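You operate a simulated robot arm through the tools that you are given. There is no shell and no other tool. Be economical: measure what you need, move in short steps, check, and stop when the job is done.

You run a simulated two-armed robot. Do the job below in one go: nothing can be reset, and whatever is moved stays where it is left.

Task
Unplug the shaker, then free its clamp and swing the bar up.
Fine: socket switch off first, red plug on its tray, socket flap closed; knob and latch free.

It is judged by the outcome, as a careful person would: the job done as asked, and still so three seconds after it is handed in. It fails if anything else is knocked over, pushed out of place, dropped, spilled or broken.

Robot
Two 7-joint arms with two-finger grippers on one trunk, on a base that drives. Base frame: it is fixed to the floor where the robot stands at the start and does not move with it; the origin is under the middle of the robot, x ahead of it, y to its left, z up. Readings come in m, degrees, newtons and seconds.
The left shoulder is at the start at [0.045, 0.175, 1.207], the right one opposite. With the tool pointing down near the work surface each hand reaches from about 0.1 to 0.84 m from the robot's upright axis, wherever it stands, measured 20 degrees to its own side. Places, roughly: blue knob [0.6, -0.5, 0.9]; clamp bar [0.6, -0.5, 0.9]; red flap [0.8, 0, 1]; red latch [0.6, -0.6, 0.9]; red socket switch [0.7, 0, 0.9]; shaker switch [0.4, -0.3, 0.6]; speed dial [0.4, -0.6, 0.6]; tray beside the red socket [0.8, -0.1, 0.9]. Payload 2.94 kg a hand.
The TCP of each hand is the grasp point between the finger pads, 0.03 m short of the fingertips. In the tool frame z runs along the fingers and y along their closing line. Largest opening 0.138 m; the body of the gripper starts 0.109 m behind the TCP.
Orientation is told as [roll, pitch, yaw] about the base's x, y, z axes, in that order, counted from this pose: with the fingers straight down and closing along the base's y, the tool's x points along the base's -x, its y along +y and its z along -z.

Tools
- The arms move only by the tool jog_arm. It takes "left_commands", "right_commands" or both (then of equal length, played together; a hand with none holds still); each is a list of rows, each an object (a shift or turn left out is 0, a gripper value left out holds the last) with "delta_pos": the shift along the base's x, y, z in cm, a list of three; "rotation": the turn, a rotation vector about the base's x, y, z in degrees, a list of three; "hand": the finger opening in cm, from 0 to 13.8. In form: [{"delta_pos": [x, y, z], "rotation": [ax, ay, az], "hand": hand}, ...]. A call has 1 to 12 rows; each row shifts and turns the commanded pose from where the row before left it. Each row takes 0.2 s and may step no farther than 0.05 m and 8.6 degrees from the row before; otherwise, or with a gripper value out of range, the whole call is refused. Where a pose cannot be reached the arm comes as near as it can. A force on the tool above 90 N (or 10 N above the force at the start of the call, whichever is more), or a blocked arm, ends the call early, and 0.2 s more pass. Each finger halts on what it meets, pressing with about 23 N; the grip force reading is that of the motor and also rises with nothing between the fingers. The clock runs only during rows and for 0.2 s after the last one: add rows that do not move to give the fingers time. The reply holds the time, the measured pose of the TCP, the force on the tool along the base axes, the opening and the grip force, in the units named above and with some noise, with the torque about the TCP (base axes, N m) and any sound that the robot's microphone picked up, and new pictures: "pictures" is both (left out), scene, wrist or none (wrist: the cameras of the hands that moved).
- Cameras (640 x 400 px; columns grow to the right, rows downward): "scene" is now at [0.094, -0.0182, 1.6771]; the picture's right is [-0.39, -0.92, 0.00], its down [-0.64, 0.27, -0.72] and it looks along [0.66, -0.28, -0.70] (base axes); focal length 214 px, centre (320, 200). "left" rides on the left gripper at [0.071, -0.019, -0.146] in its tool frame; the picture's right is [0.26, 0.96, 0.00], its down [-0.85, 0.23, -0.48] and it looks along [-0.46, 0.13, 0.88] (tool axes); focal length 280 px, centre (320, 200). "right" rides on the right gripper at [0.071, 0.019, -0.146] in its tool frame; the picture's right is [-0.26, 0.97, 0.00], its down [-0.85, -0.23, -0.48] and it looks along [-0.46, -0.13, 0.88] (tool axes); focal length 280 px, centre (320, 200). There is no depth. A picture from a camera that has moved, and an enlarged one, comes with that camera's place and axes in the base frame and with its lens. The place of the scene camera against the robot may be out by one fixed shift of up to 0.025 m in any direction.
- move_column(by): slides the trunk up (or, below 0, down) by that many m; the arms and the scene camera ride with it, the base frame stays. It gives what a move gives, with no picture.
- roll_base(legs): drives the robot by 1 to 6 legs, each [ahead, turn to the left] in m and degrees, along the robot's own axes; the way and the turn of a leg run together, so that a leg with both is an arc; at most 1.5 m and 180 degrees a leg. The arms and the cameras ride along, it lands a little off, and it stops where it bumps. It gives what a move gives, and a new picture of the scene camera.
- head_to(pan, tilt): turns the head with the scene camera to pan (to the left, within 120 degrees either way) and tilt (down, from -29 to 69), counted from straight ahead of the robot. It gives what a move gives, and a new picture of the scene camera.
- inspect(camera, box): a new picture of the part [left, top, right, bottom] of that camera's present view, enlarged. No time passes.
- job_done(): hands the job in; it is judged then, once.

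Go step by step. Nothing tells you exact positions but the pictures and the camera data: compare them with the known pose of the tool, close in by small moves and look again before you grip or let go. The budget is 120 turns and 260 pictures, counting those below and the enlarged ones. Unless the task says otherwise, let go and move clear before handing in.

The tools are called after "Request:" by a JSON object that holds its "name" and its "arguments". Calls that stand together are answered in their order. jog_arm: Moves the arms, as the interface text tells. Its arguments: {"type":"object","properties":{"left_commands":{"type":"array","items":{"type":"object","properties":{"delta_pos":{"type":"array","items":{"type":"number"}},"rotation":{"type":"array","items":{"type":"number"}},"hand":{"type":"number"}}}},"right_commands":{"type":"array","items":{"type":"object","properties":{"delta_pos":{"type":"array","items":{"type":"number"}},"rotation":{"type":"array","items":{"type":"number"}},"hand":{"type":"number"}}}},"pictures":{"type":"string","enum":["both","scene","wrist","none"]}},"required":[]} The other tools are called the same way: move_column (by) slides the trunk up or down; roll_base (legs) drives the base; head_to (pan, tilt) turns the head that bears the scene camera; inspect (camera, box) takes an enlarged picture of a part of a camera's view; job_done () hands the job in.

At the start:

```text
clock: 0.0
left_position: [0.5096, -0.0052, 1.4701]
left_orientation: [-0.1, -0.1, 0.1]
left_contact_force: [0.4, -0.3, -0.2]
left_ft_torque: [0.04, 0.0, 0.02]
left_finger_gap: 0.1377
left_grip_force: 0.1
right_position: [0.4496, -0.38, 1.5061]
right_orientation: [0.0, 0.0, -0.1]
right_contact_force: [0.0, -0.3, -0.6]
right_ft_torque: [0.01, -0.02, -0.02]
right_finger_gap: 0.1379
right_grip_force: 0.0
trunk travel left (down, up): [-0.379, 0.355]
robot x, y, heading: [-0.0008, -0.0003, -0.1]
head pan, tilt: [-22.7, 44.2]
```

scene: 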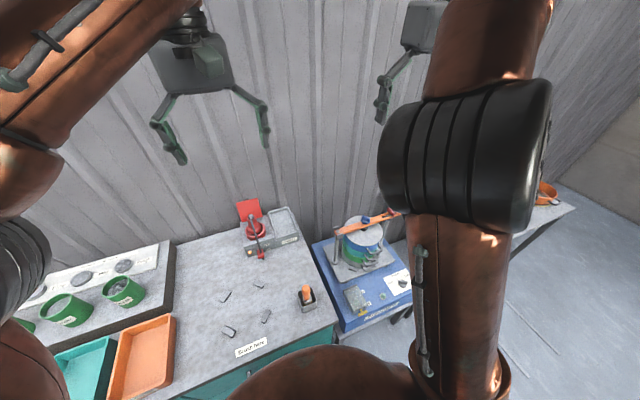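
right: 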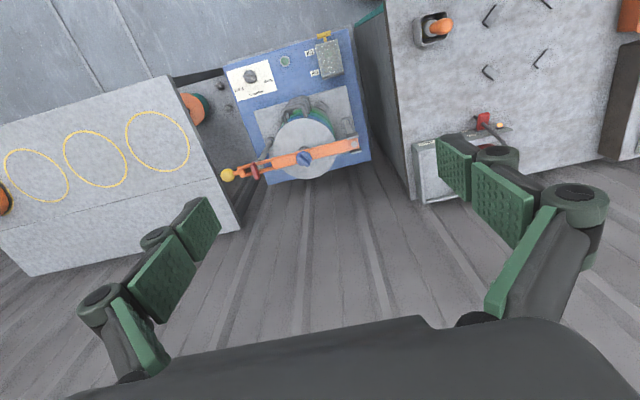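
left: 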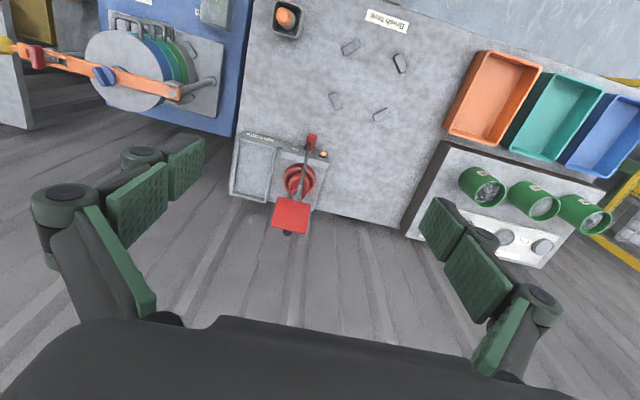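

I see the red socket with plug, flap open, tray beside it on the bench, and the shaker on a lower blue stand with its orange bar. I look closer first.

Request:
{"name": "inspect", "arguments": {"camera": "left", "box": [220, 120, 348, 240]}}

Request:
{"name": "inspect", "arguments": {"camera": "right", "box": [210, 20, 380, 190]}}

Request:
{"name": "inspect", "arguments": {"camera": "scene", "box": [220, 180, 420, 320]}}

```text
3.33 times, centred on (284, 180) of left
camera zoom: at [0.4399, -0.0222, 1.6182], right [-0.26, 0.96, 0.0], down [0.85, 0.23, 0.48], along [0.46, 0.12, -0.88], focal length 935 px, centre (440, 267)
```

zoom: 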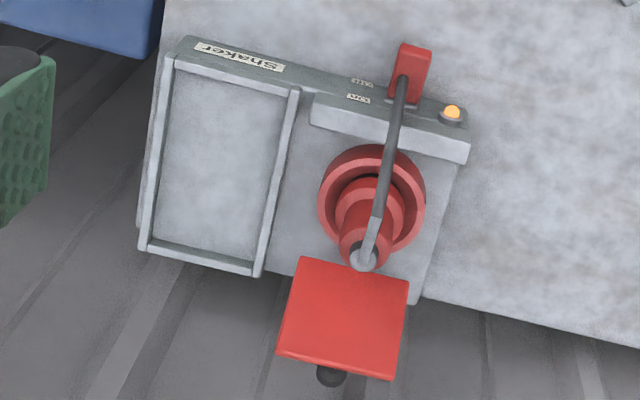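

```text
2.35 times, centred on (295, 105) of right
camera zoom: at [0.378, -0.3616, 1.652], right [0.26, 0.97, 0.0], down [0.85, -0.23, 0.48], along [0.46, -0.13, -0.88], focal length 660 px, centre (379, 424)
```

zoom: 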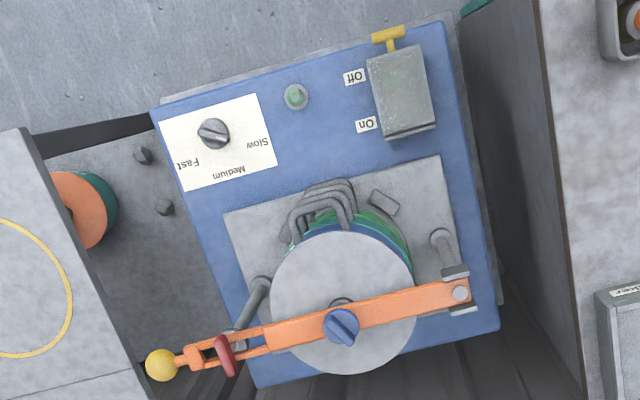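

```text
2.86 times, centred on (320, 250) of scene
camera zoom: at [0.094, -0.0182, 1.6771], right [-0.39, -0.92, 0.0], down [-0.64, 0.27, -0.72], along [0.66, -0.28, -0.7], focal length 613 px, centre (320, 57)
```

zoom: 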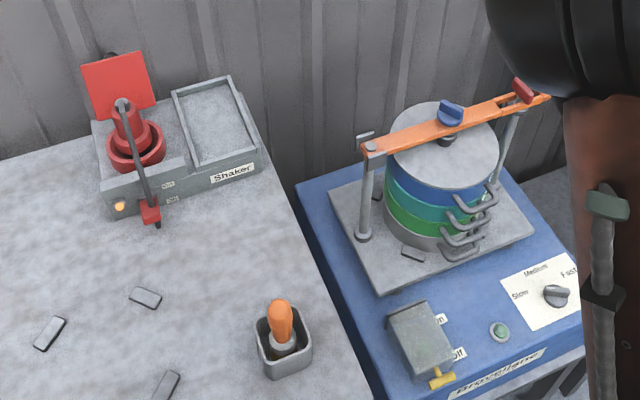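

Request:
{"name": "jog_arm", "arguments": {"left_commands": [{"delta_pos": [2, 0, -4.4]}, {"delta_pos": [2, 0, -4.4]}, {"delta_pos": [2, 0, -4.4]}, {"delta_pos": [2, 0, -4.4]}, {"delta_pos": [0, 0, -4.4]}], "pictures": "wrist"}}

Request:
{"name": "head_to", "arguments": {"pan": 0, "tilt": 45}}

```text
clock: 1.2
left_position: [0.5896, -0.0036, 1.2528]
left_orientation: [-0.2, -0.1, 0.1]
left_contact_force: [-0.7, 0.1, 0.5]
left_ft_torque: [-0.02, 0.07, -0.01]
left_finger_gap: 0.1379
left_grip_force: 0.1
right_position: [0.4496, -0.38, 1.5052]
right_orientation: [-0.1, 0.1, 0.0]
right_contact_force: [1.0, 0.3, 0.1]
right_ft_torque: [-0.06, 0.02, -0.01]
right_finger_gap: 0.1381
right_grip_force: 0.0
trunk travel left (down, up): [-0.379, 0.355]
robot x, y, heading: [0.0003, 0.0016, 0.0]
head pan, tilt: [-22.7, 44.2]
camera left: at [0.5178, -0.0218, 1.3987], right [-0.26, 0.96, 0.0], down [0.85, 0.23, 0.48], along [0.46, 0.12, -0.88], focal length 280 px, centre (320, 200)
```

left: 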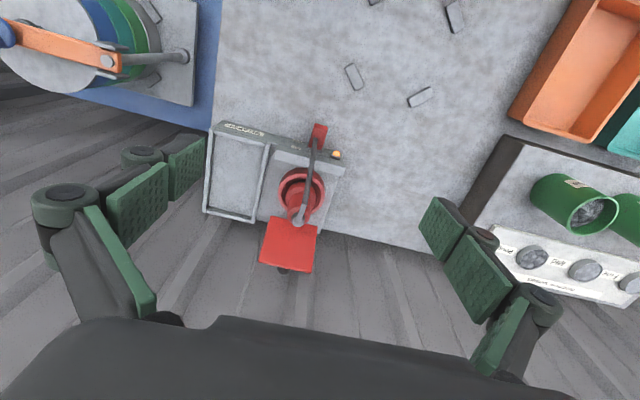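

```text
clock: 2.1
left_position: [0.5889, -0.0045, 1.2517]
left_orientation: [0.0, 0.0, 0.0]
left_contact_force: [-0.7, 0.2, -0.7]
left_ft_torque: [-0.02, 0.01, 0.01]
left_finger_gap: 0.1379
left_grip_force: 0.0
right_position: [0.4492, -0.3813, 1.5064]
right_orientation: [0.1, 0.0, 0.0]
right_contact_force: [-0.4, 0.0, -0.3]
right_ft_torque: [-0.01, -0.01, 0.0]
right_finger_gap: 0.138
right_grip_force: 0.0
trunk travel left (down, up): [-0.379, 0.355]
robot x, y, heading: [0.002, 0.0025, 0.1]
head pan, tilt: [0.0, 45.0]
camera scene: at [0.1, 0.0135, 1.676], right [0.0, -1.0, 0.0], down [-0.71, 0.0, -0.71], along [0.71, 0.0, -0.71], focal length 214 px, centre (320, 200)
```

scene: 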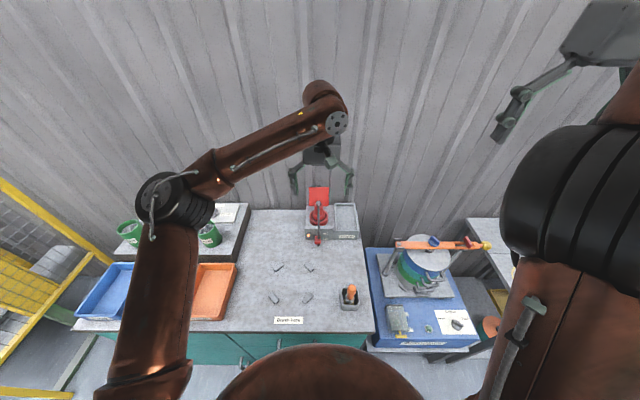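

Request:
{"name": "inspect", "arguments": {"camera": "left", "box": [195, 110, 365, 280]}}

Request:
{"name": "inspect", "arguments": {"camera": "scene", "box": [280, 170, 380, 250]}}

Request:
{"name": "inspect", "arguments": {"camera": "scene", "box": [360, 220, 500, 350]}}

```text
2.35 times, centred on (280, 195) of left
camera zoom: at [0.5178, -0.0225, 1.3988], right [-0.26, 0.96, 0.0], down [0.85, 0.23, 0.48], along [0.46, 0.12, -0.88], focal length 660 px, centre (414, 212)
```

zoom: 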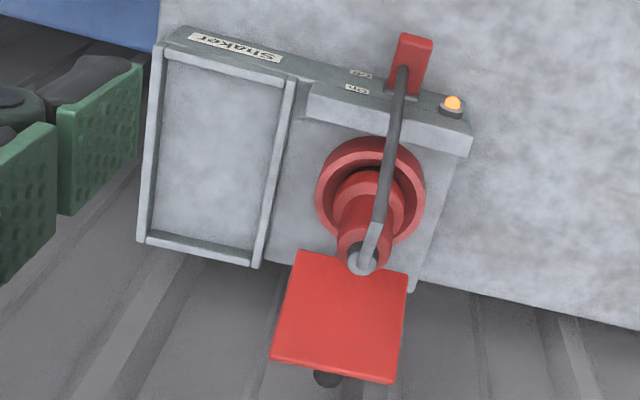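

```text
5.00 times, centred on (330, 210) of scene
camera zoom: at [0.1, 0.0135, 1.676], right [0.0, -1.0, 0.0], down [-0.71, 0.0, -0.71], along [0.71, 0.0, -0.71], focal length 1072 px, centre (270, 150)
```

zoom: 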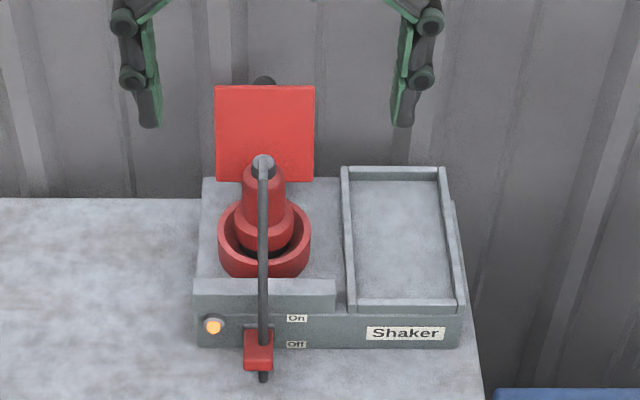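

```text
3.08 times, centred on (430, 285) of scene
camera zoom: at [0.1, 0.0135, 1.676], right [0.0, -1.0, 0.0], down [-0.71, 0.0, -0.71], along [0.71, 0.0, -0.71], focal length 660 px, centre (-18, -62)
```

zoom: 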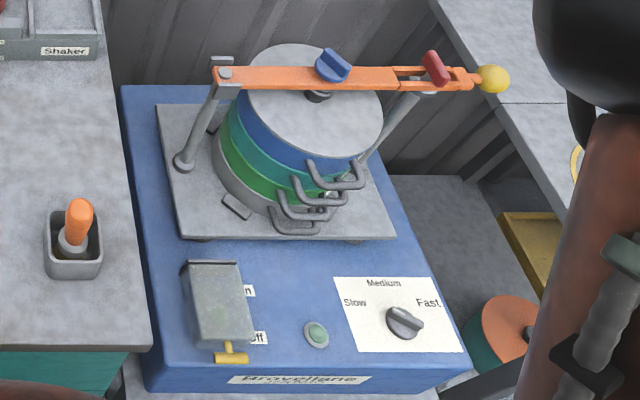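

The socket box has a red switch at its front next to On/Off labels. I move the left hand back and tilt it to see the front face.

Request:
{"name": "jog_arm", "arguments": {"left_commands": [{"delta_pos": [-3, 0, -3], "rotation": [0, -8, 0]}, {"delta_pos": [-3, 0, -3], "rotation": [0, -8, 0]}, {"delta_pos": [-3, 0, -3], "rotation": [0, -8, 0]}, {"delta_pos": [-3, 0, -3], "rotation": [0, -8, 0]}, {"delta_pos": [-2, 0, -3], "rotation": [0, -8, 0]}, {"delta_pos": [0, 0, -1]}], "pictures": "wrist"}}

```text
clock: 3.5
left_position: [0.4551, -0.0085, 1.0955]
left_orientation: [-0.1, -40.1, 0.1]
left_contact_force: [0.6, -0.3, -0.3]
left_ft_torque: [-0.02, 0.01, 0.01]
left_finger_gap: 0.1378
left_grip_force: 0.1
left hand out of reach, approached as far as the arm can: row 5
right_position: [0.4499, -0.38, 1.5057]
right_orientation: [-0.1, 0.0, -0.1]
right_contact_force: [-0.7, -0.5, 0.0]
right_ft_torque: [0.01, 0.0, 0.05]
right_finger_gap: 0.1384
right_grip_force: 0.0
trunk travel left (down, up): [-0.379, 0.355]
robot x, y, heading: [0.0008, 0.0005, -0.0]
head pan, tilt: [0.0, 45.0]
camera left: at [0.3081, -0.0271, 1.1614], right [-0.2, 0.96, -0.17], down [0.34, 0.23, 0.91], along [0.92, 0.13, -0.38], focal length 280 px, centre (320, 200)
```

left: 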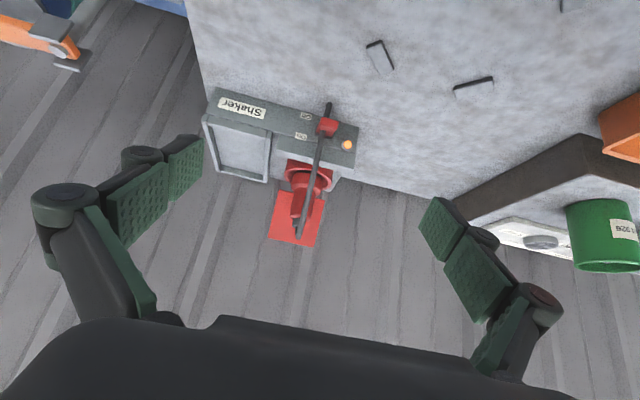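

Request:
{"name": "inspect", "arguments": {"camera": "left", "box": [200, 75, 376, 255]}}

Request:
{"name": "inspect", "arguments": {"camera": "left", "box": [285, 90, 365, 170]}}

```text
2.22 times, centred on (288, 165) of left
camera zoom: at [0.3081, -0.0271, 1.1614], right [-0.2, 0.96, -0.17], down [0.34, 0.23, 0.91], along [0.92, 0.13, -0.38], focal length 623 px, centre (391, 278)
```

zoom: 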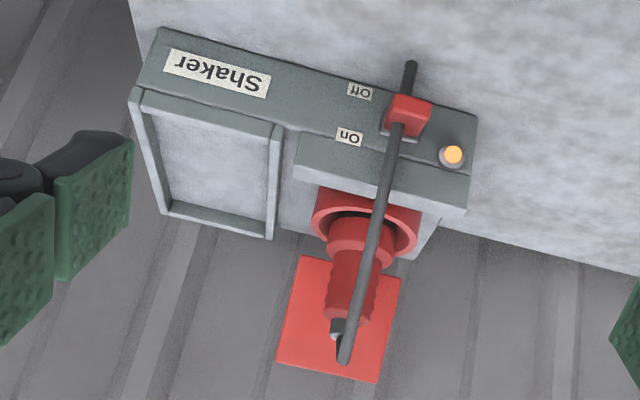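

```text
5.00 times, centred on (325, 130) of left
camera zoom: at [0.3081, -0.0271, 1.1614], right [-0.2, 0.96, -0.17], down [0.34, 0.23, 0.91], along [0.92, 0.13, -0.38], focal length 1402 px, centre (295, 550)
```

zoom: 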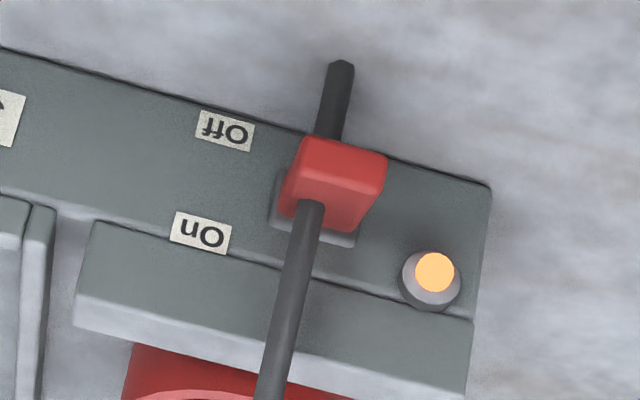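

Request:
{"name": "jog_arm", "arguments": {"left_commands": [{"delta_pos": [2, 0, -2], "hand": 13.8}, {"delta_pos": [2, 0, -2]}, {"delta_pos": [2, 0, -2]}, {"delta_pos": [2, 0, -2]}], "pictures": "wrist"}}

Request:
{"name": "inspect", "arguments": {"camera": "left", "box": [240, 60, 400, 180]}}

```text
clock: 4.5
left_position: [0.536, -0.0081, 1.014]
left_orientation: [-0.1, -40.1, 0.1]
left_contact_force: [0.2, 0.8, 0.0]
left_ft_torque: [-0.03, 0.0, -0.01]
left_finger_gap: 0.138
left_grip_force: 0.1
right_position: [0.4507, -0.3806, 1.5055]
right_orientation: [0.0, 0.1, 0.0]
right_contact_force: [0.3, -0.3, -0.6]
right_ft_torque: [-0.02, 0.01, 0.03]
right_finger_gap: 0.138
right_grip_force: 0.1
trunk travel left (down, up): [-0.379, 0.355]
robot x, y, heading: [-0.0005, -0.0003, 0.1]
head pan, tilt: [0.0, 45.0]
camera left: at [0.3882, -0.0265, 1.0807], right [-0.2, 0.96, -0.17], down [0.34, 0.23, 0.91], along [0.92, 0.12, -0.38], focal length 280 px, centre (320, 200)
```

left: 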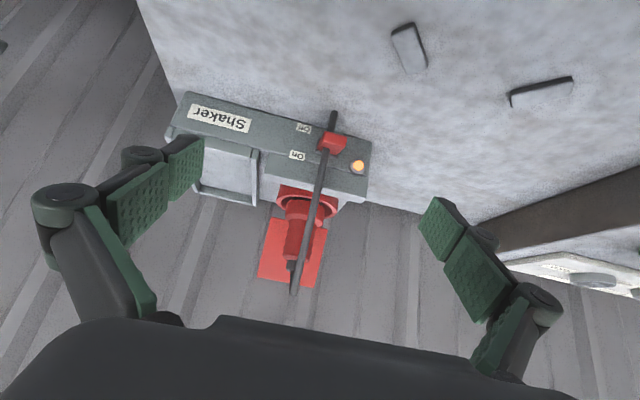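

```text
3.33 times, centred on (320, 120) of left
camera zoom: at [0.3882, -0.0265, 1.0807], right [-0.2, 0.96, -0.17], down [0.34, 0.23, 0.91], along [0.92, 0.12, -0.38], focal length 935 px, centre (320, 467)
```

zoom: 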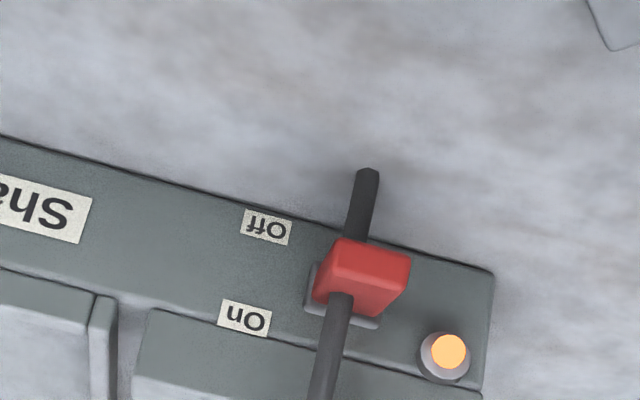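

The rocker appears pushed in at "On" with its lower "Off" end sticking out at about [0.641, 0.012, 0.898]; the lamp is lit. I close the left fingers and come up in front of it.

Request:
{"name": "jog_arm", "arguments": {"left_commands": [{"hand": 0}, {"delta_pos": [0, 1, -2]}, {"delta_pos": [0, 1, -2]}, {"delta_pos": [1, 0, -2]}, {"delta_pos": [2, 0, -2]}, {"delta_pos": [1.5, 0, -2]}, {}, {}, {}], "pictures": "both"}}

Request:
{"name": "inspect", "arguments": {"camera": "left", "box": [240, 60, 400, 180]}}

Request:
{"name": "inspect", "arguments": {"camera": "scene", "box": [280, 170, 380, 250]}}

```text
clock: 6.5
left_position: [0.5807, 0.013, 0.9138]
left_orientation: [-0.1, -39.9, 0.0]
left_contact_force: [0.0, 0.5, 0.6]
left_ft_torque: [-0.03, 0.0, 0.01]
left_finger_gap: 0.0
left_grip_force: 22.7
right_position: [0.4493, -0.3802, 1.506]
right_orientation: [0.0, 0.0, 0.0]
right_contact_force: [0.9, -0.5, -0.2]
right_ft_torque: [0.0, -0.01, 0.01]
right_finger_gap: 0.1382
right_grip_force: 0.1
trunk travel left (down, up): [-0.379, 0.355]
robot x, y, heading: [-0.0021, -0.0034, 0.1]
head pan, tilt: [0.0, 45.0]
camera scene: at [0.0997, 0.0137, 1.676], right [0.0, -1.0, 0.0], down [-0.71, 0.0, -0.71], along [0.71, 0.0, -0.71], focal length 214 px, centre (320, 200)
camera left: at [0.4331, -0.005, 0.9813], right [-0.2, 0.96, -0.17], down [0.34, 0.23, 0.91], along [0.92, 0.12, -0.38], focal length 280 px, centre (320, 200)
```

scene: 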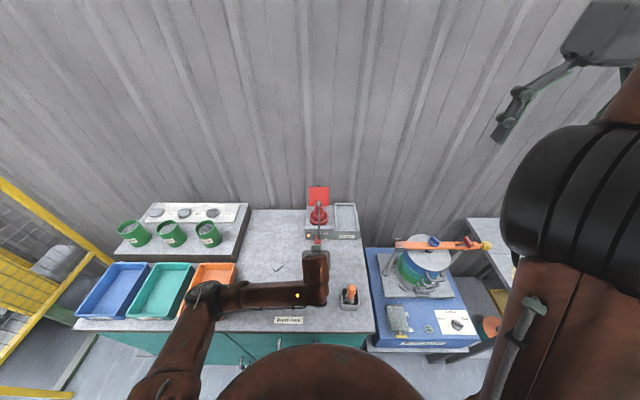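
left: 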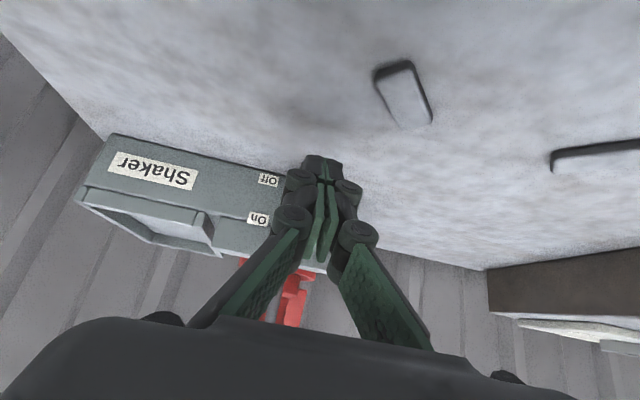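

```text
3.33 times, centred on (320, 120) of left
camera zoom: at [0.4331, -0.005, 0.9813], right [-0.2, 0.96, -0.17], down [0.34, 0.23, 0.91], along [0.92, 0.12, -0.38], focal length 935 px, centre (320, 467)
```

zoom: 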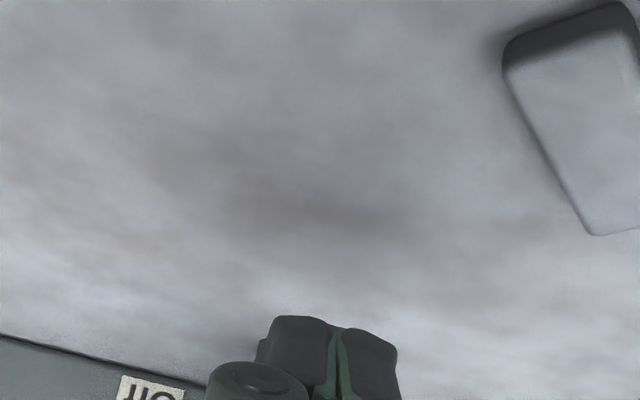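

```text
5.00 times, centred on (330, 210) of scene
camera zoom: at [0.0997, 0.0137, 1.676], right [0.0, -1.0, 0.0], down [-0.71, 0.0, -0.71], along [0.71, 0.0, -0.71], focal length 1072 px, centre (270, 150)
```

zoom: 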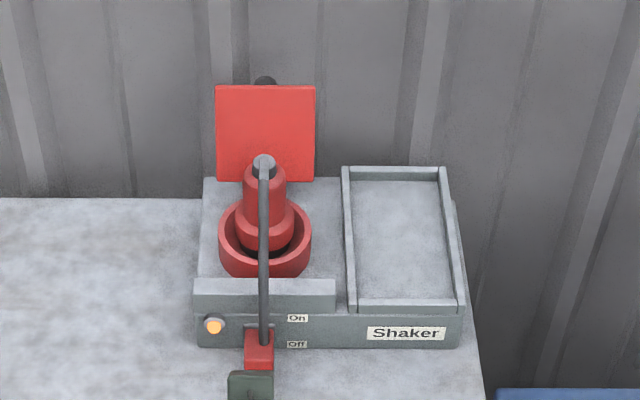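

Fingertips are just in front of the rocker, slightly left of it. I shift 0.6 cm right and push forward gently.

Request:
{"name": "jog_arm", "arguments": {"left_commands": [{"delta_pos": [0, -0.6, 0]}, {"delta_pos": [1.5, 0, 0]}, {"delta_pos": [1, 0, 0]}, {"delta_pos": [1, 0, 0]}], "pictures": "wrist"}}

Request:
{"name": "inspect", "arguments": {"camera": "scene", "box": [280, 170, 380, 250]}}

```text
clock: 7.5
left_position: [0.6052, 0.0069, 0.9148]
left_orientation: [0.4, -39.6, -0.3]
left_contact_force: [-73.4, 15.7, -2.0]
left_ft_torque: [0.23, 0.92, 0.4]
left_finger_gap: 0.0059
left_grip_force: 28.7
right_position: [0.4382, -0.3812, 1.5096]
right_orientation: [0.0, -0.4, 0.2]
right_contact_force: [-1.2, -1.3, -0.2]
right_ft_torque: [0.0, 0.01, 0.0]
right_finger_gap: 0.1378
right_grip_force: 0.1
trunk travel left (down, up): [-0.379, 0.355]
robot x, y, heading: [-0.0033, 0.0004, 0.0]
head pan, tilt: [0.0, 45.0]
camera left: at [0.4585, -0.0117, 0.9826], right [-0.2, 0.97, -0.16], down [0.35, 0.22, 0.91], along [0.92, 0.12, -0.38], focal length 280 px, centre (320, 200)
```

left: 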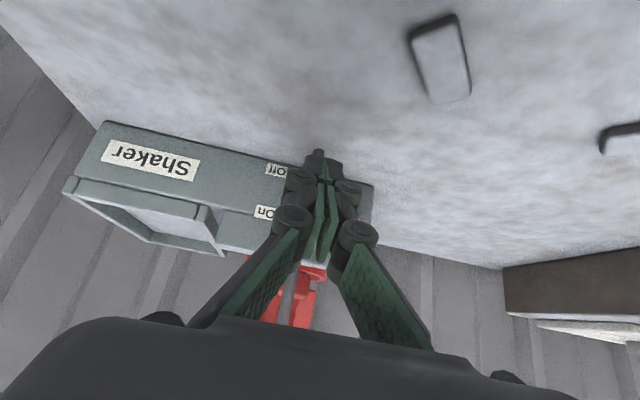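

```text
5.00 times, centred on (330, 210) of scene
camera zoom: at [0.0874, 0.0125, 1.6774], right [0.0, -1.0, 0.0], down [-0.7, 0.0, -0.71], along [0.71, 0.0, -0.7], focal length 1072 px, centre (270, 150)
```

zoom: 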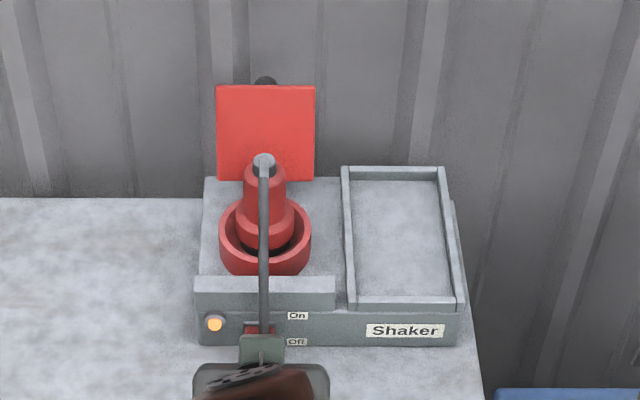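

The push met 73 N and did not switch it; I back off and look at the switch again.

Request:
{"name": "jog_arm", "arguments": {"left_commands": [{"delta_pos": [-2, 0, 0]}, {"delta_pos": [-3, 0, 2]}, {"delta_pos": [-3, 0, 4]}, {"delta_pos": [-2, 0, 4]}], "pictures": "wrist"}}

Request:
{"name": "inspect", "arguments": {"camera": "left", "box": [260, 60, 380, 160]}}

Request:
{"name": "inspect", "arguments": {"camera": "scene", "box": [295, 195, 355, 240]}}

```text
clock: 8.5
left_position: [0.5164, -0.0051, 1.0141]
left_orientation: [0.7, -39.9, -0.6]
left_contact_force: [0.2, -1.6, 0.3]
left_ft_torque: [0.17, -0.06, 0.14]
left_finger_gap: 0.0
left_grip_force: 28.3
right_position: [0.4493, -0.3985, 1.5011]
right_orientation: [0.7, 0.0, -0.2]
right_contact_force: [-0.9, -2.9, -1.6]
right_ft_torque: [0.41, -0.08, -0.02]
right_finger_gap: 0.138
right_grip_force: 0.1
trunk travel left (down, up): [-0.379, 0.355]
robot x, y, heading: [0.0005, 0.0029, -0.0]
head pan, tilt: [0.0, 45.0]
camera left: at [0.3682, -0.0226, 1.0823], right [-0.2, 0.97, -0.16], down [0.35, 0.22, 0.91], along [0.92, 0.13, -0.38], focal length 280 px, centre (320, 200)
```

left: 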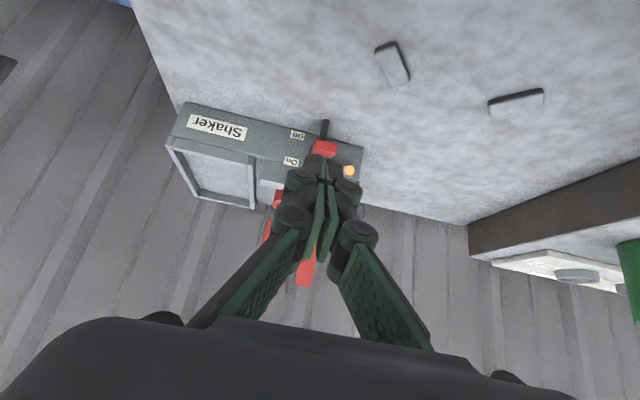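

```text
4.00 times, centred on (320, 110) of left
camera zoom: at [0.3682, -0.0226, 1.0823], right [-0.2, 0.97, -0.16], down [0.35, 0.22, 0.91], along [0.92, 0.13, -0.38], focal length 1122 px, centre (320, 560)
```

zoom: 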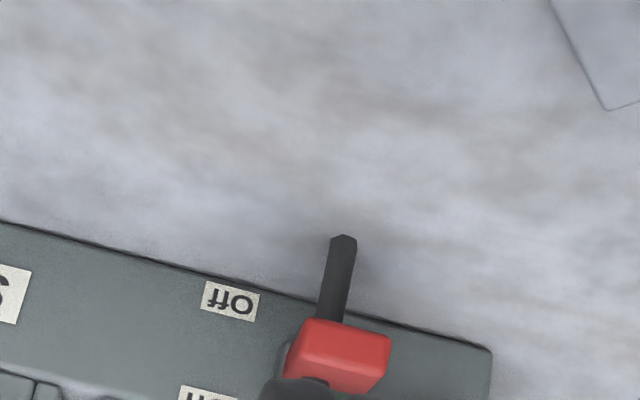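

```text
8.89 times, centred on (325, 218) of scene
camera zoom: at [0.1005, 0.0014, 1.6758], right [0.0, -1.0, -0.01], down [-0.71, 0.01, -0.71], along [0.71, 0.01, -0.71], focal length 1906 px, centre (276, 44)
```

zoom: 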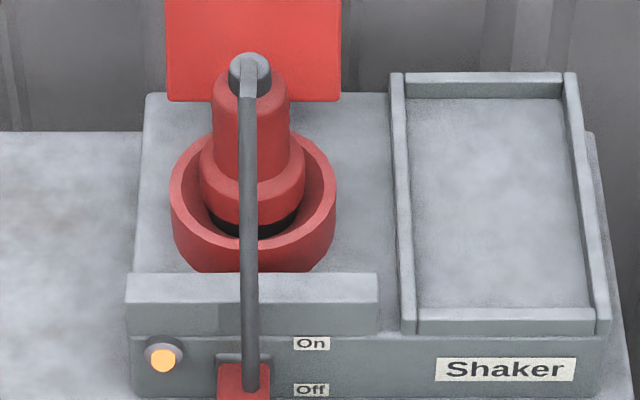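

Request:
{"name": "inspect", "arguments": {"camera": "scene", "box": [300, 222, 340, 250]}}

Request:
{"name": "jog_arm", "arguments": {"left_commands": [{"delta_pos": [0, 5, 0]}, {"delta_pos": [0, 5, -4]}, {"delta_pos": [0, 2, -4], "rotation": [0, -8, 0]}, {"rotation": [0, -8, 0]}], "pictures": "wrist"}}

Request:
{"name": "inspect", "arguments": {"camera": "left", "box": [140, 60, 340, 180]}}

```text
14.29 times, centred on (320, 236) of scene
camera zoom: at [0.1005, 0.0014, 1.6758], right [0.0, -1.0, -0.01], down [-0.71, 0.01, -0.71], along [0.71, 0.01, -0.71], focal length 3064 px, centre (320, -314)
```

zoom: 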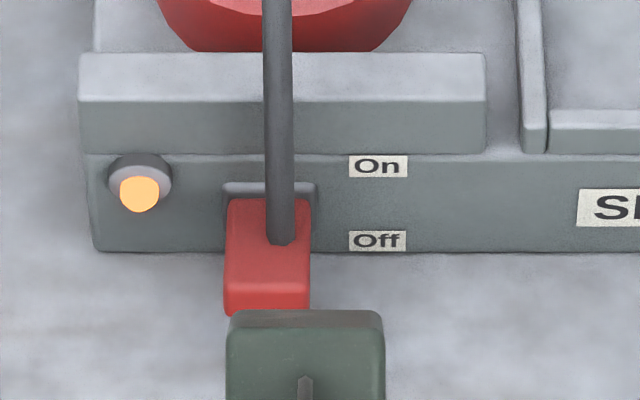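

```text
refused: row 2 steps farther than a row can; nothing moved
```

```text
3.20 times, centred on (240, 120) of left
camera zoom: at [0.3682, -0.0226, 1.0823], right [-0.2, 0.97, -0.16], down [0.35, 0.22, 0.91], along [0.92, 0.13, -0.38], focal length 897 px, centre (576, 456)
```

zoom: 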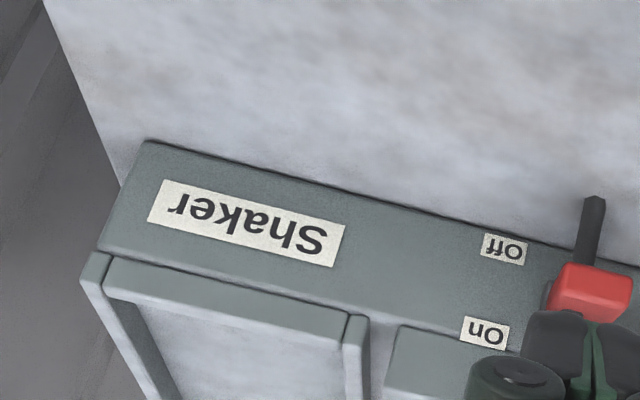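

The red part looks more like a lever, so I want a side view of it; I move the left hand to the left and yaw it to look across the panel.

Request:
{"name": "jog_arm", "arguments": {"left_commands": [{"delta_pos": [0, 3, 3], "rotation": [0, 0, -8]}, {"delta_pos": [0, 3, 0], "rotation": [0, 0, -8]}, {"delta_pos": [1, 4, 0], "rotation": [0, 0, -8]}, {"delta_pos": [1, 4, 0], "rotation": [0, 0, -8]}, {"delta_pos": [1, 4, 0], "rotation": [0, 0, -8]}, {"delta_pos": [1, 3, 0], "rotation": [0, 0, -8]}, {"delta_pos": [2, 2, 0], "rotation": [0, 0, -8]}, {"delta_pos": [2, 0, -2], "rotation": [0, 0, -8]}], "pictures": "both"}}

```text
clock: 10.3
left_position: [0.5983, 0.2329, 1.0273]
left_orientation: [-0.1, -40.0, -64.1]
left_contact_force: [0.3, -0.3, 0.5]
left_ft_torque: [0.05, 0.06, -0.01]
left_finger_gap: 0.0
left_grip_force: 28.5
right_position: [0.4504, -0.3857, 1.503]
right_orientation: [0.1, 0.1, -0.1]
right_contact_force: [0.3, -0.5, -1.4]
right_ft_torque: [0.16, -0.02, 0.0]
right_finger_gap: 0.1379
right_grip_force: 0.0
trunk travel left (down, up): [-0.379, 0.355]
robot x, y, heading: [0.0006, 0.0027, -0.3]
head pan, tilt: [0.0, 45.0]
camera scene: at [0.1009, 0.0066, 1.6759], right [0.0, -1.0, 0.0], down [-0.71, 0.0, -0.71], along [0.71, 0.0, -0.71], focal length 214 px, centre (320, 200)
camera left: at [0.5158, 0.3585, 1.0941], right [0.78, 0.6, -0.17], down [0.36, -0.21, 0.91], along [0.51, -0.77, -0.38], focal length 280 px, centre (320, 200)
```

scene: 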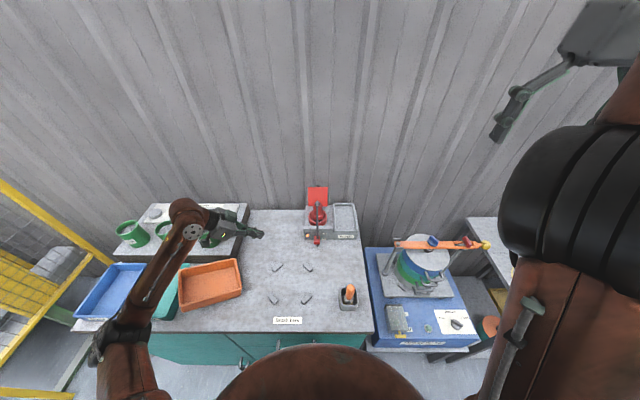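
left: 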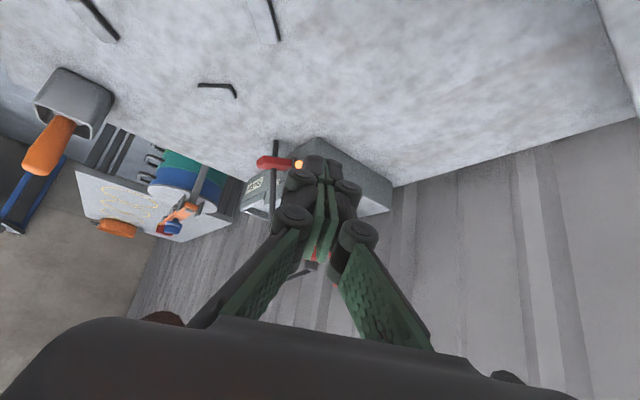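

Request:
{"name": "inspect", "arguments": {"camera": "scene", "box": [60, 190, 270, 340]}}

Request:
{"name": "inspect", "arguments": {"camera": "left", "box": [220, 120, 340, 220]}}

```text
2.67 times, centred on (165, 265) of scene
camera zoom: at [0.1009, 0.0066, 1.6759], right [0.0, -1.0, 0.0], down [-0.71, 0.0, -0.71], along [0.71, 0.0, -0.71], focal length 572 px, centre (733, 27)
```

zoom: 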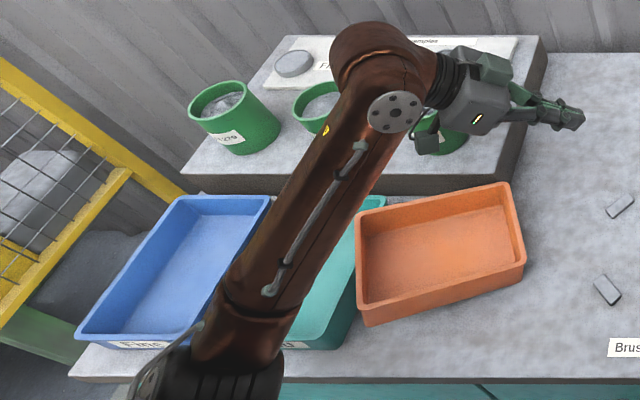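

```text
4.00 times, centred on (280, 170) of left
camera zoom: at [0.5158, 0.3585, 1.0941], right [0.78, 0.6, -0.17], down [0.36, -0.21, 0.91], along [0.51, -0.77, -0.38], focal length 1122 px, centre (480, 320)
```

zoom: 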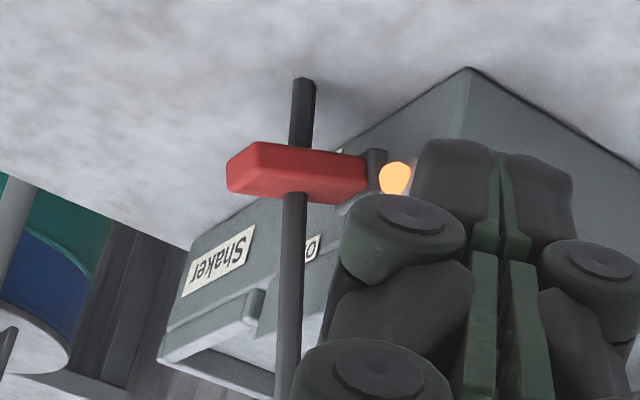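

The lever tilts up toward On, so it must be pushed down. My forearm seems to have shoved the orange tray; I raise the trunk to lift both arms clear and look at it.

Request:
{"name": "move_column", "arguments": {"by": 0.15}}

Request:
{"name": "jog_arm", "arguments": {"left_commands": [{"delta_pos": [-2, 0, 3], "rotation": [0, 0, 8]}, {"delta_pos": [-2, -2, 2], "rotation": [0, 0, 8]}, {"delta_pos": [0, -4, 0], "rotation": [0, 8, 8]}, {"delta_pos": [0, -4, 0], "rotation": [0, 8, 0]}, {"delta_pos": [0, -4, 0], "rotation": [0, 0, 8]}, {"delta_pos": [0, -4, 0], "rotation": [0, 8, 0]}, {"delta_pos": [0, -4, 0], "rotation": [0, 8, 0]}, {"rotation": [0, 0, 8]}, {"rotation": [0, 0, 8]}, {"rotation": [0, 0, 8]}, {"rotation": [0, 0, 8]}, {"rotation": [0, 8, 0]}], "pictures": "scene"}}

Request:
{"name": "inspect", "arguments": {"camera": "scene", "box": [60, 190, 270, 340]}}

```text
clock: 12.0
left_position: [0.5972, 0.2365, 1.1748]
left_orientation: [-0.2, -40.0, -63.9]
left_contact_force: [-0.3, -1.0, -0.6]
left_ft_torque: [-0.01, -0.01, -0.04]
left_finger_gap: 0.0
left_grip_force: 28.2
right_position: [0.448, -0.3794, 1.6558]
right_orientation: [-0.1, 0.0, 0.1]
right_contact_force: [0.3, 0.5, -0.7]
right_ft_torque: [-0.01, 0.01, 0.0]
right_finger_gap: 0.1379
right_grip_force: 0.1
trunk travel left (down, up): [-0.529, 0.205]
robot x, y, heading: [-0.0003, -0.0013, 0.1]
head pan, tilt: [0.0, 45.0]
```

```text
refused: row 3 steps farther than a row can; nothing moved
```

```text
2.67 times, centred on (165, 265) of scene
camera zoom: at [0.0572, 0.0145, 1.8258], right [0.0, -1.0, 0.0], down [-0.71, 0.0, -0.71], along [0.71, 0.0, -0.71], focal length 572 px, centre (733, 27)
```

zoom: 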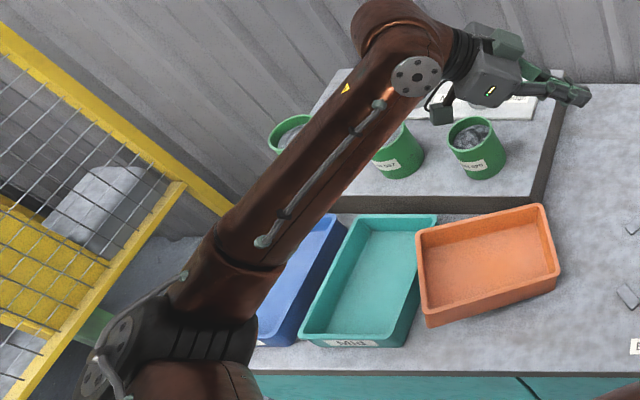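

Request:
{"name": "jog_arm", "arguments": {"left_commands": [{"delta_pos": [-2, 0, 3], "rotation": [0, 0, 8]}, {"delta_pos": [-2, -2, 0], "rotation": [0, 0, 8]}, {"delta_pos": [0, -4, 0], "rotation": [0, 0, 8]}, {"delta_pos": [0, -4, 0], "rotation": [0, 0, 8]}, {"delta_pos": [0, -4, 0], "rotation": [0, 0, 8]}, {"delta_pos": [0, -4, 0], "rotation": [0, 0, 8]}, {"delta_pos": [0, -4, 0], "rotation": [0, 0, 8]}, {"rotation": [0, 8, 8]}, {"rotation": [0, 8, 0]}, {"rotation": [0, 8, 0]}, {"rotation": [0, 8, 0]}, {"rotation": [0, 8, 0]}], "pictures": "none"}}

```text
refused: row 8 steps farther than a row can; nothing moved
```

Request:
{"name": "jog_arm", "arguments": {"left_commands": [{"delta_pos": [-2, 0, 3], "rotation": [0, 0, 8.5]}, {"delta_pos": [-2, -2, 0], "rotation": [0, 0, 8.5]}, {"delta_pos": [0, -4, 0], "rotation": [0, 0, 8.5]}, {"delta_pos": [0, -4, 0], "rotation": [0, 0, 8.5]}, {"delta_pos": [0, -4, 0], "rotation": [0, 0, 8.5]}, {"delta_pos": [0, -4, 0], "rotation": [0, 0, 8.5]}, {"delta_pos": [0, -4, 0], "rotation": [0, 0, 8.5]}, {"rotation": [0, 0, 4.5]}, {"rotation": [0, 8.5, 0]}, {"rotation": [0, 8.5, 0]}, {"rotation": [0, 8.5, 0]}, {"rotation": [0, 8.5, 0]}], "pictures": "both"}}

Request:
{"name": "inspect", "arguments": {"camera": "scene", "box": [80, 200, 350, 360]}}

```text
clock: 14.6
left_position: [0.5585, 0.0156, 1.2038]
left_orientation: [0.0, -5.8, 0.1]
left_contact_force: [0.1, 0.0, -0.3]
left_ft_torque: [0.01, 0.02, 0.0]
left_finger_gap: 0.0
left_grip_force: 28.8
right_position: [0.4498, -0.3829, 1.6558]
right_orientation: [0.0, 0.0, 0.0]
right_contact_force: [-0.3, 0.6, 0.2]
right_ft_torque: [0.04, 0.04, 0.03]
right_finger_gap: 0.1382
right_grip_force: 0.0
trunk travel left (down, up): [-0.529, 0.205]
robot x, y, heading: [0.0, -0.0008, 0.1]
head pan, tilt: [0.0, 45.0]
camera scene: at [0.0581, 0.0125, 1.8259], right [0.0, -1.0, 0.0], down [-0.71, 0.0, -0.71], along [0.71, 0.0, -0.71], focal length 214 px, centre (320, 200)
camera left: at [0.4724, -0.0025, 1.3436], right [-0.26, 0.97, -0.03], down [0.8, 0.23, 0.56], along [0.55, 0.12, -0.83], focal length 280 px, centre (320, 200)
```

scene: 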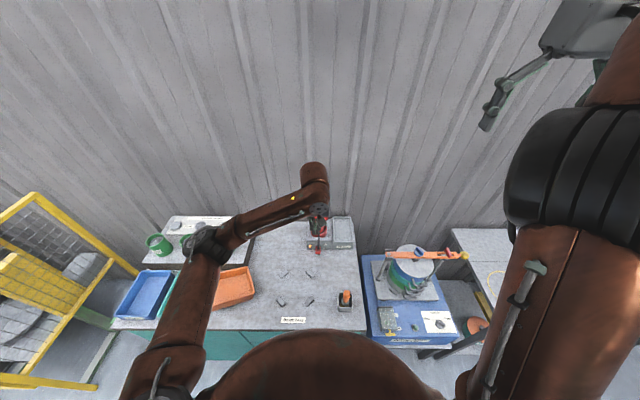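
left: 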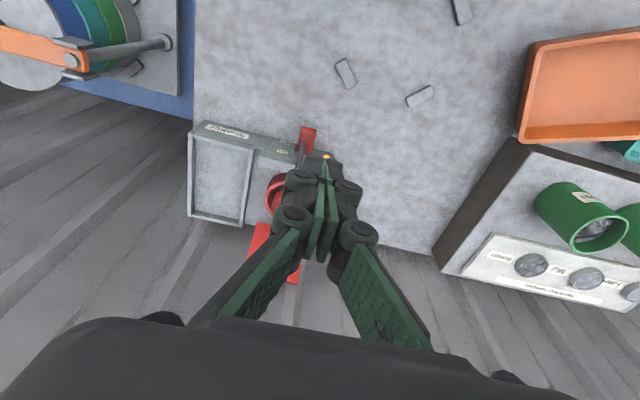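

```text
2.37 times, centred on (215, 280) of scene
camera zoom: at [0.0581, 0.0125, 1.8259], right [0.0, -1.0, 0.0], down [-0.71, 0.0, -0.71], along [0.71, 0.0, -0.71], focal length 508 px, centre (569, 10)
```

zoom: 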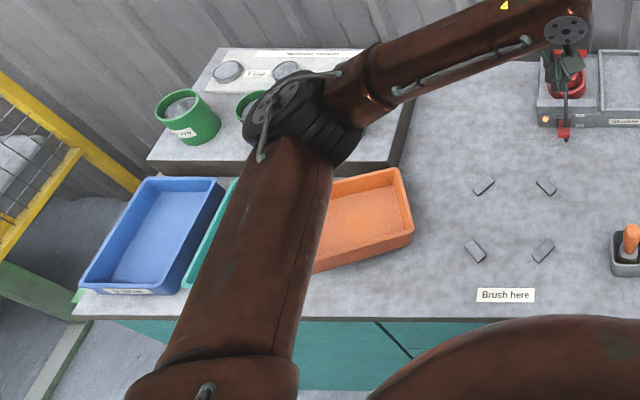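

Request:
{"name": "jog_arm", "arguments": {"left_commands": [{"delta_pos": [2, -0.7, -4], "rotation": [0, 5.8, 0]}, {"delta_pos": [2, 0, -4]}, {"delta_pos": [2, 0, -4]}, {"delta_pos": [1.3, 0, -4]}, {"delta_pos": [0, 0, -3.5]}, {"delta_pos": [0, 0, -3]}], "pictures": "scene"}}

Request:
{"name": "inspect", "arguments": {"camera": "scene", "box": [290, 200, 350, 260]}}

Request:
{"name": "inspect", "arguments": {"camera": "left", "box": [250, 60, 370, 180]}}

```text
clock: 16.0
left_position: [0.6317, 0.0105, 0.9793]
left_orientation: [-0.1, -0.3, 0.0]
left_contact_force: [-1.0, -0.2, -0.1]
left_ft_torque: [-0.02, -0.01, 0.03]
left_finger_gap: 0.0001
left_grip_force: 28.2
right_position: [0.4502, -0.3812, 1.6558]
right_orientation: [0.0, 0.0, 0.0]
right_contact_force: [-0.8, 0.6, -0.5]
right_ft_torque: [-0.03, 0.06, -0.01]
right_finger_gap: 0.1384
right_grip_force: 0.1
trunk travel left (down, up): [-0.529, 0.205]
robot x, y, heading: [0.0011, -0.0033, 0.0]
head pan, tilt: [0.0, 45.0]
camera scene: at [0.058, 0.0134, 1.8259], right [0.0, -1.0, 0.0], down [-0.71, 0.0, -0.71], along [0.71, 0.0, -0.71], focal length 214 px, centre (320, 200)
```

scene: 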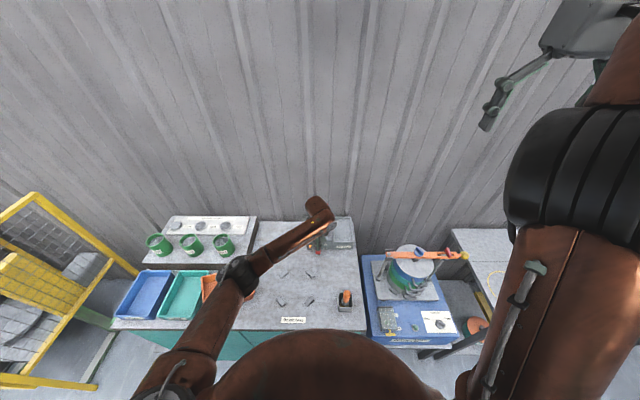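

```text
6.67 times, centred on (320, 230) of scene
camera zoom: at [0.058, 0.0134, 1.8259], right [0.0, -1.0, 0.0], down [-0.71, 0.0, -0.71], along [0.71, 0.0, -0.71], focal length 1430 px, centre (320, 0)
```

zoom: 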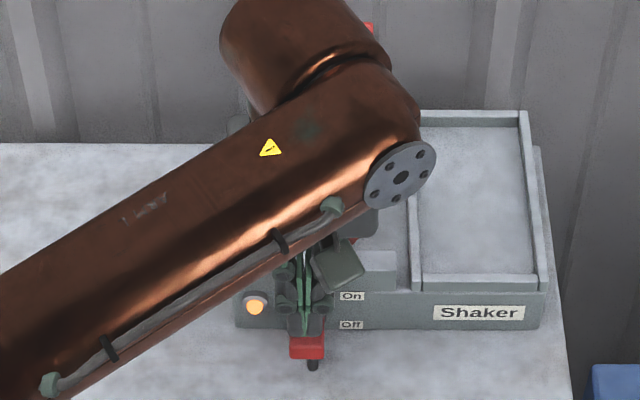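

```text
3.33 times, centred on (310, 120) of left
camera zoom: at [0.5598, -0.0074, 1.1257], right [-0.26, 0.96, 0.0], down [0.85, 0.23, 0.48], along [0.46, 0.12, -0.88], focal length 935 px, centre (353, 467)
```

zoom: 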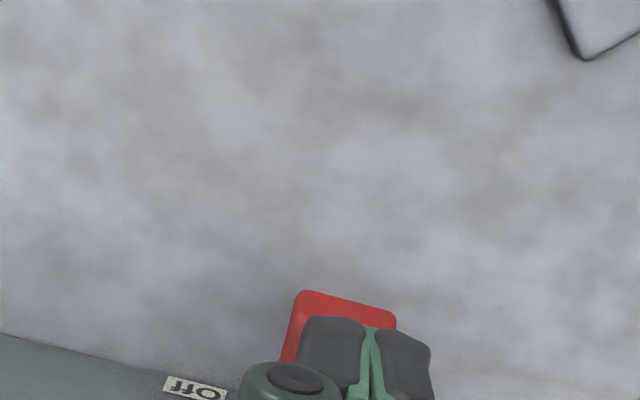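

Fingertips hover over the lever; I shift slightly right and press down.

Request:
{"name": "jog_arm", "arguments": {"left_commands": [{"delta_pos": [-0.3, -0.4, -1.5]}, {"delta_pos": [0, 0, -1]}, {"delta_pos": [0, 0, -1]}, {"delta_pos": [0, 0, -1]}, {"delta_pos": [0, 0, -1]}], "pictures": "none"}}

Request:
{"name": "inspect", "arguments": {"camera": "scene", "box": [290, 200, 350, 260]}}

```text
clock: 17.2
left_position: [0.6272, 0.0054, 0.9257]
left_orientation: [-0.1, -0.2, 0.0]
left_contact_force: [-1.5, -0.6, 0.5]
left_ft_torque: [-0.02, 0.03, 0.02]
left_finger_gap: 0.0058
left_grip_force: 28.3
right_position: [0.4485, -0.3807, 1.656]
right_orientation: [0.0, 0.0, -0.1]
right_contact_force: [-0.4, 0.7, 0.2]
right_ft_torque: [0.0, -0.02, 0.0]
right_finger_gap: 0.1382
right_grip_force: 0.1
trunk travel left (down, up): [-0.529, 0.205]
robot x, y, heading: [0.0012, 0.0004, -0.2]
head pan, tilt: [0.0, 45.0]
```

```text
6.67 times, centred on (320, 230) of scene
camera zoom: at [0.0573, 0.0135, 1.8259], right [0.0, -1.0, 0.0], down [-0.71, 0.0, -0.71], along [0.71, 0.0, -0.71], focal length 1430 px, centre (320, 0)
```

zoom: 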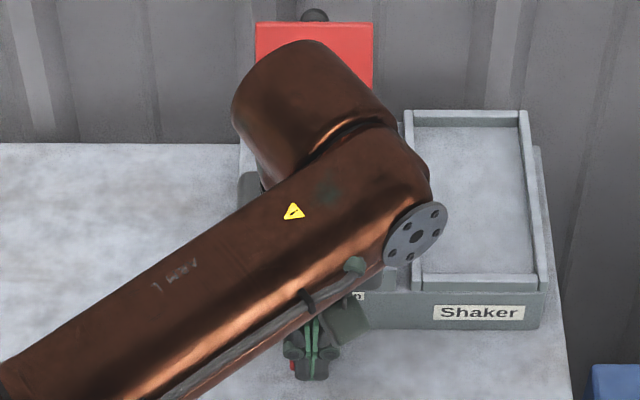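

The tips went down without resistance but something about 6 mm thick (the cable) is between the fingers, so I open a little before withdrawing up and back.

Request:
{"name": "jog_arm", "arguments": {"left_commands": [{"hand": 2.5}, {"hand": 2.5}, {"delta_pos": [-1.5, 0, 1]}, {"delta_pos": [-3, 0, 2]}, {"delta_pos": [-4, 0, 3]}, {"delta_pos": [-4, 0, 3]}], "pictures": "wrist"}}

Request:
{"name": "inspect", "arguments": {"camera": "scene", "box": [290, 200, 350, 260]}}

Request:
{"name": "inspect", "arguments": {"camera": "left", "box": [200, 100, 380, 260]}}

```text
clock: 18.6
left_position: [0.4998, 0.0057, 1.017]
left_orientation: [-0.1, -0.1, 0.0]
left_contact_force: [0.4, 0.7, -0.4]
left_ft_torque: [-0.03, -0.01, 0.0]
left_finger_gap: 0.0248
left_grip_force: 0.0
right_position: [0.4485, -0.3787, 1.6562]
right_orientation: [0.0, 0.0, 0.1]
right_contact_force: [-1.0, -0.3, -0.2]
right_ft_torque: [-0.1, 0.0, -0.03]
right_finger_gap: 0.1379
right_grip_force: 0.1
trunk travel left (down, up): [-0.529, 0.205]
robot x, y, heading: [0.0012, -0.0011, 0.1]
head pan, tilt: [0.0, 45.0]
camera left: at [0.4282, -0.0117, 1.1627], right [-0.26, 0.96, 0.0], down [0.85, 0.23, 0.48], along [0.46, 0.12, -0.88], focal length 280 px, centre (320, 200)
```

left: 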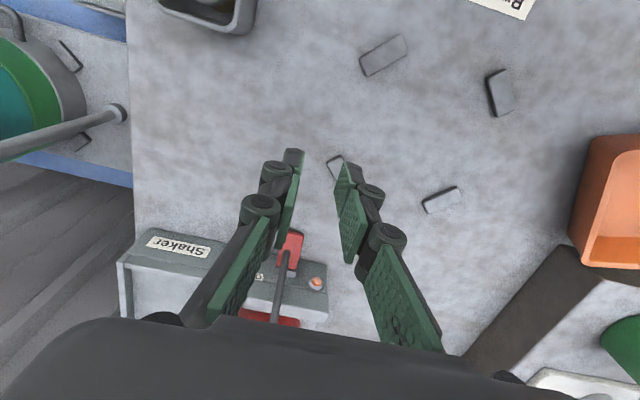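

```text
6.67 times, centred on (320, 230) of scene
camera zoom: at [0.0565, 0.0155, 1.826], right [0.0, -1.0, 0.0], down [-0.71, 0.0, -0.71], along [0.71, 0.0, -0.71], focal length 1430 px, centre (320, 0)
```

zoom: 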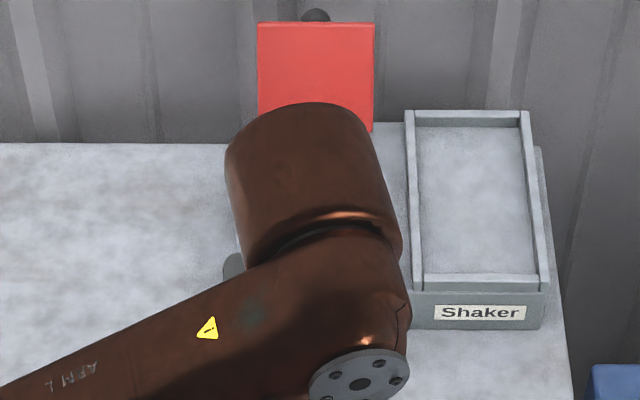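

```text
2.50 times, centred on (290, 180) of left
camera zoom: at [0.4282, -0.0117, 1.1627], right [-0.26, 0.96, 0.0], down [0.85, 0.23, 0.48], along [0.46, 0.12, -0.88], focal length 701 px, centre (395, 250)
```

zoom: 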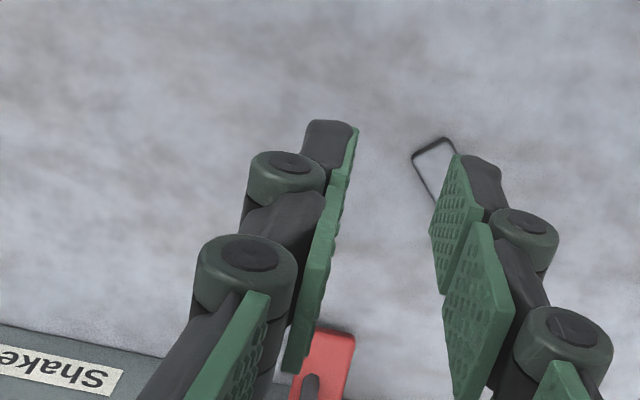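

Request:
{"name": "inspect", "arguments": {"camera": "left", "box": [230, 210, 350, 330]}}

```text
3.33 times, centred on (290, 270) of left
camera zoom: at [0.4282, -0.0117, 1.1627], right [-0.26, 0.96, 0.0], down [0.85, 0.23, 0.48], along [0.46, 0.12, -0.88], focal length 935 px, centre (420, -33)
```

zoom: 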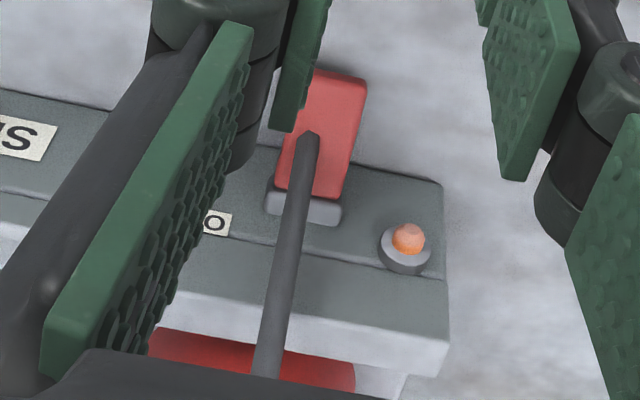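

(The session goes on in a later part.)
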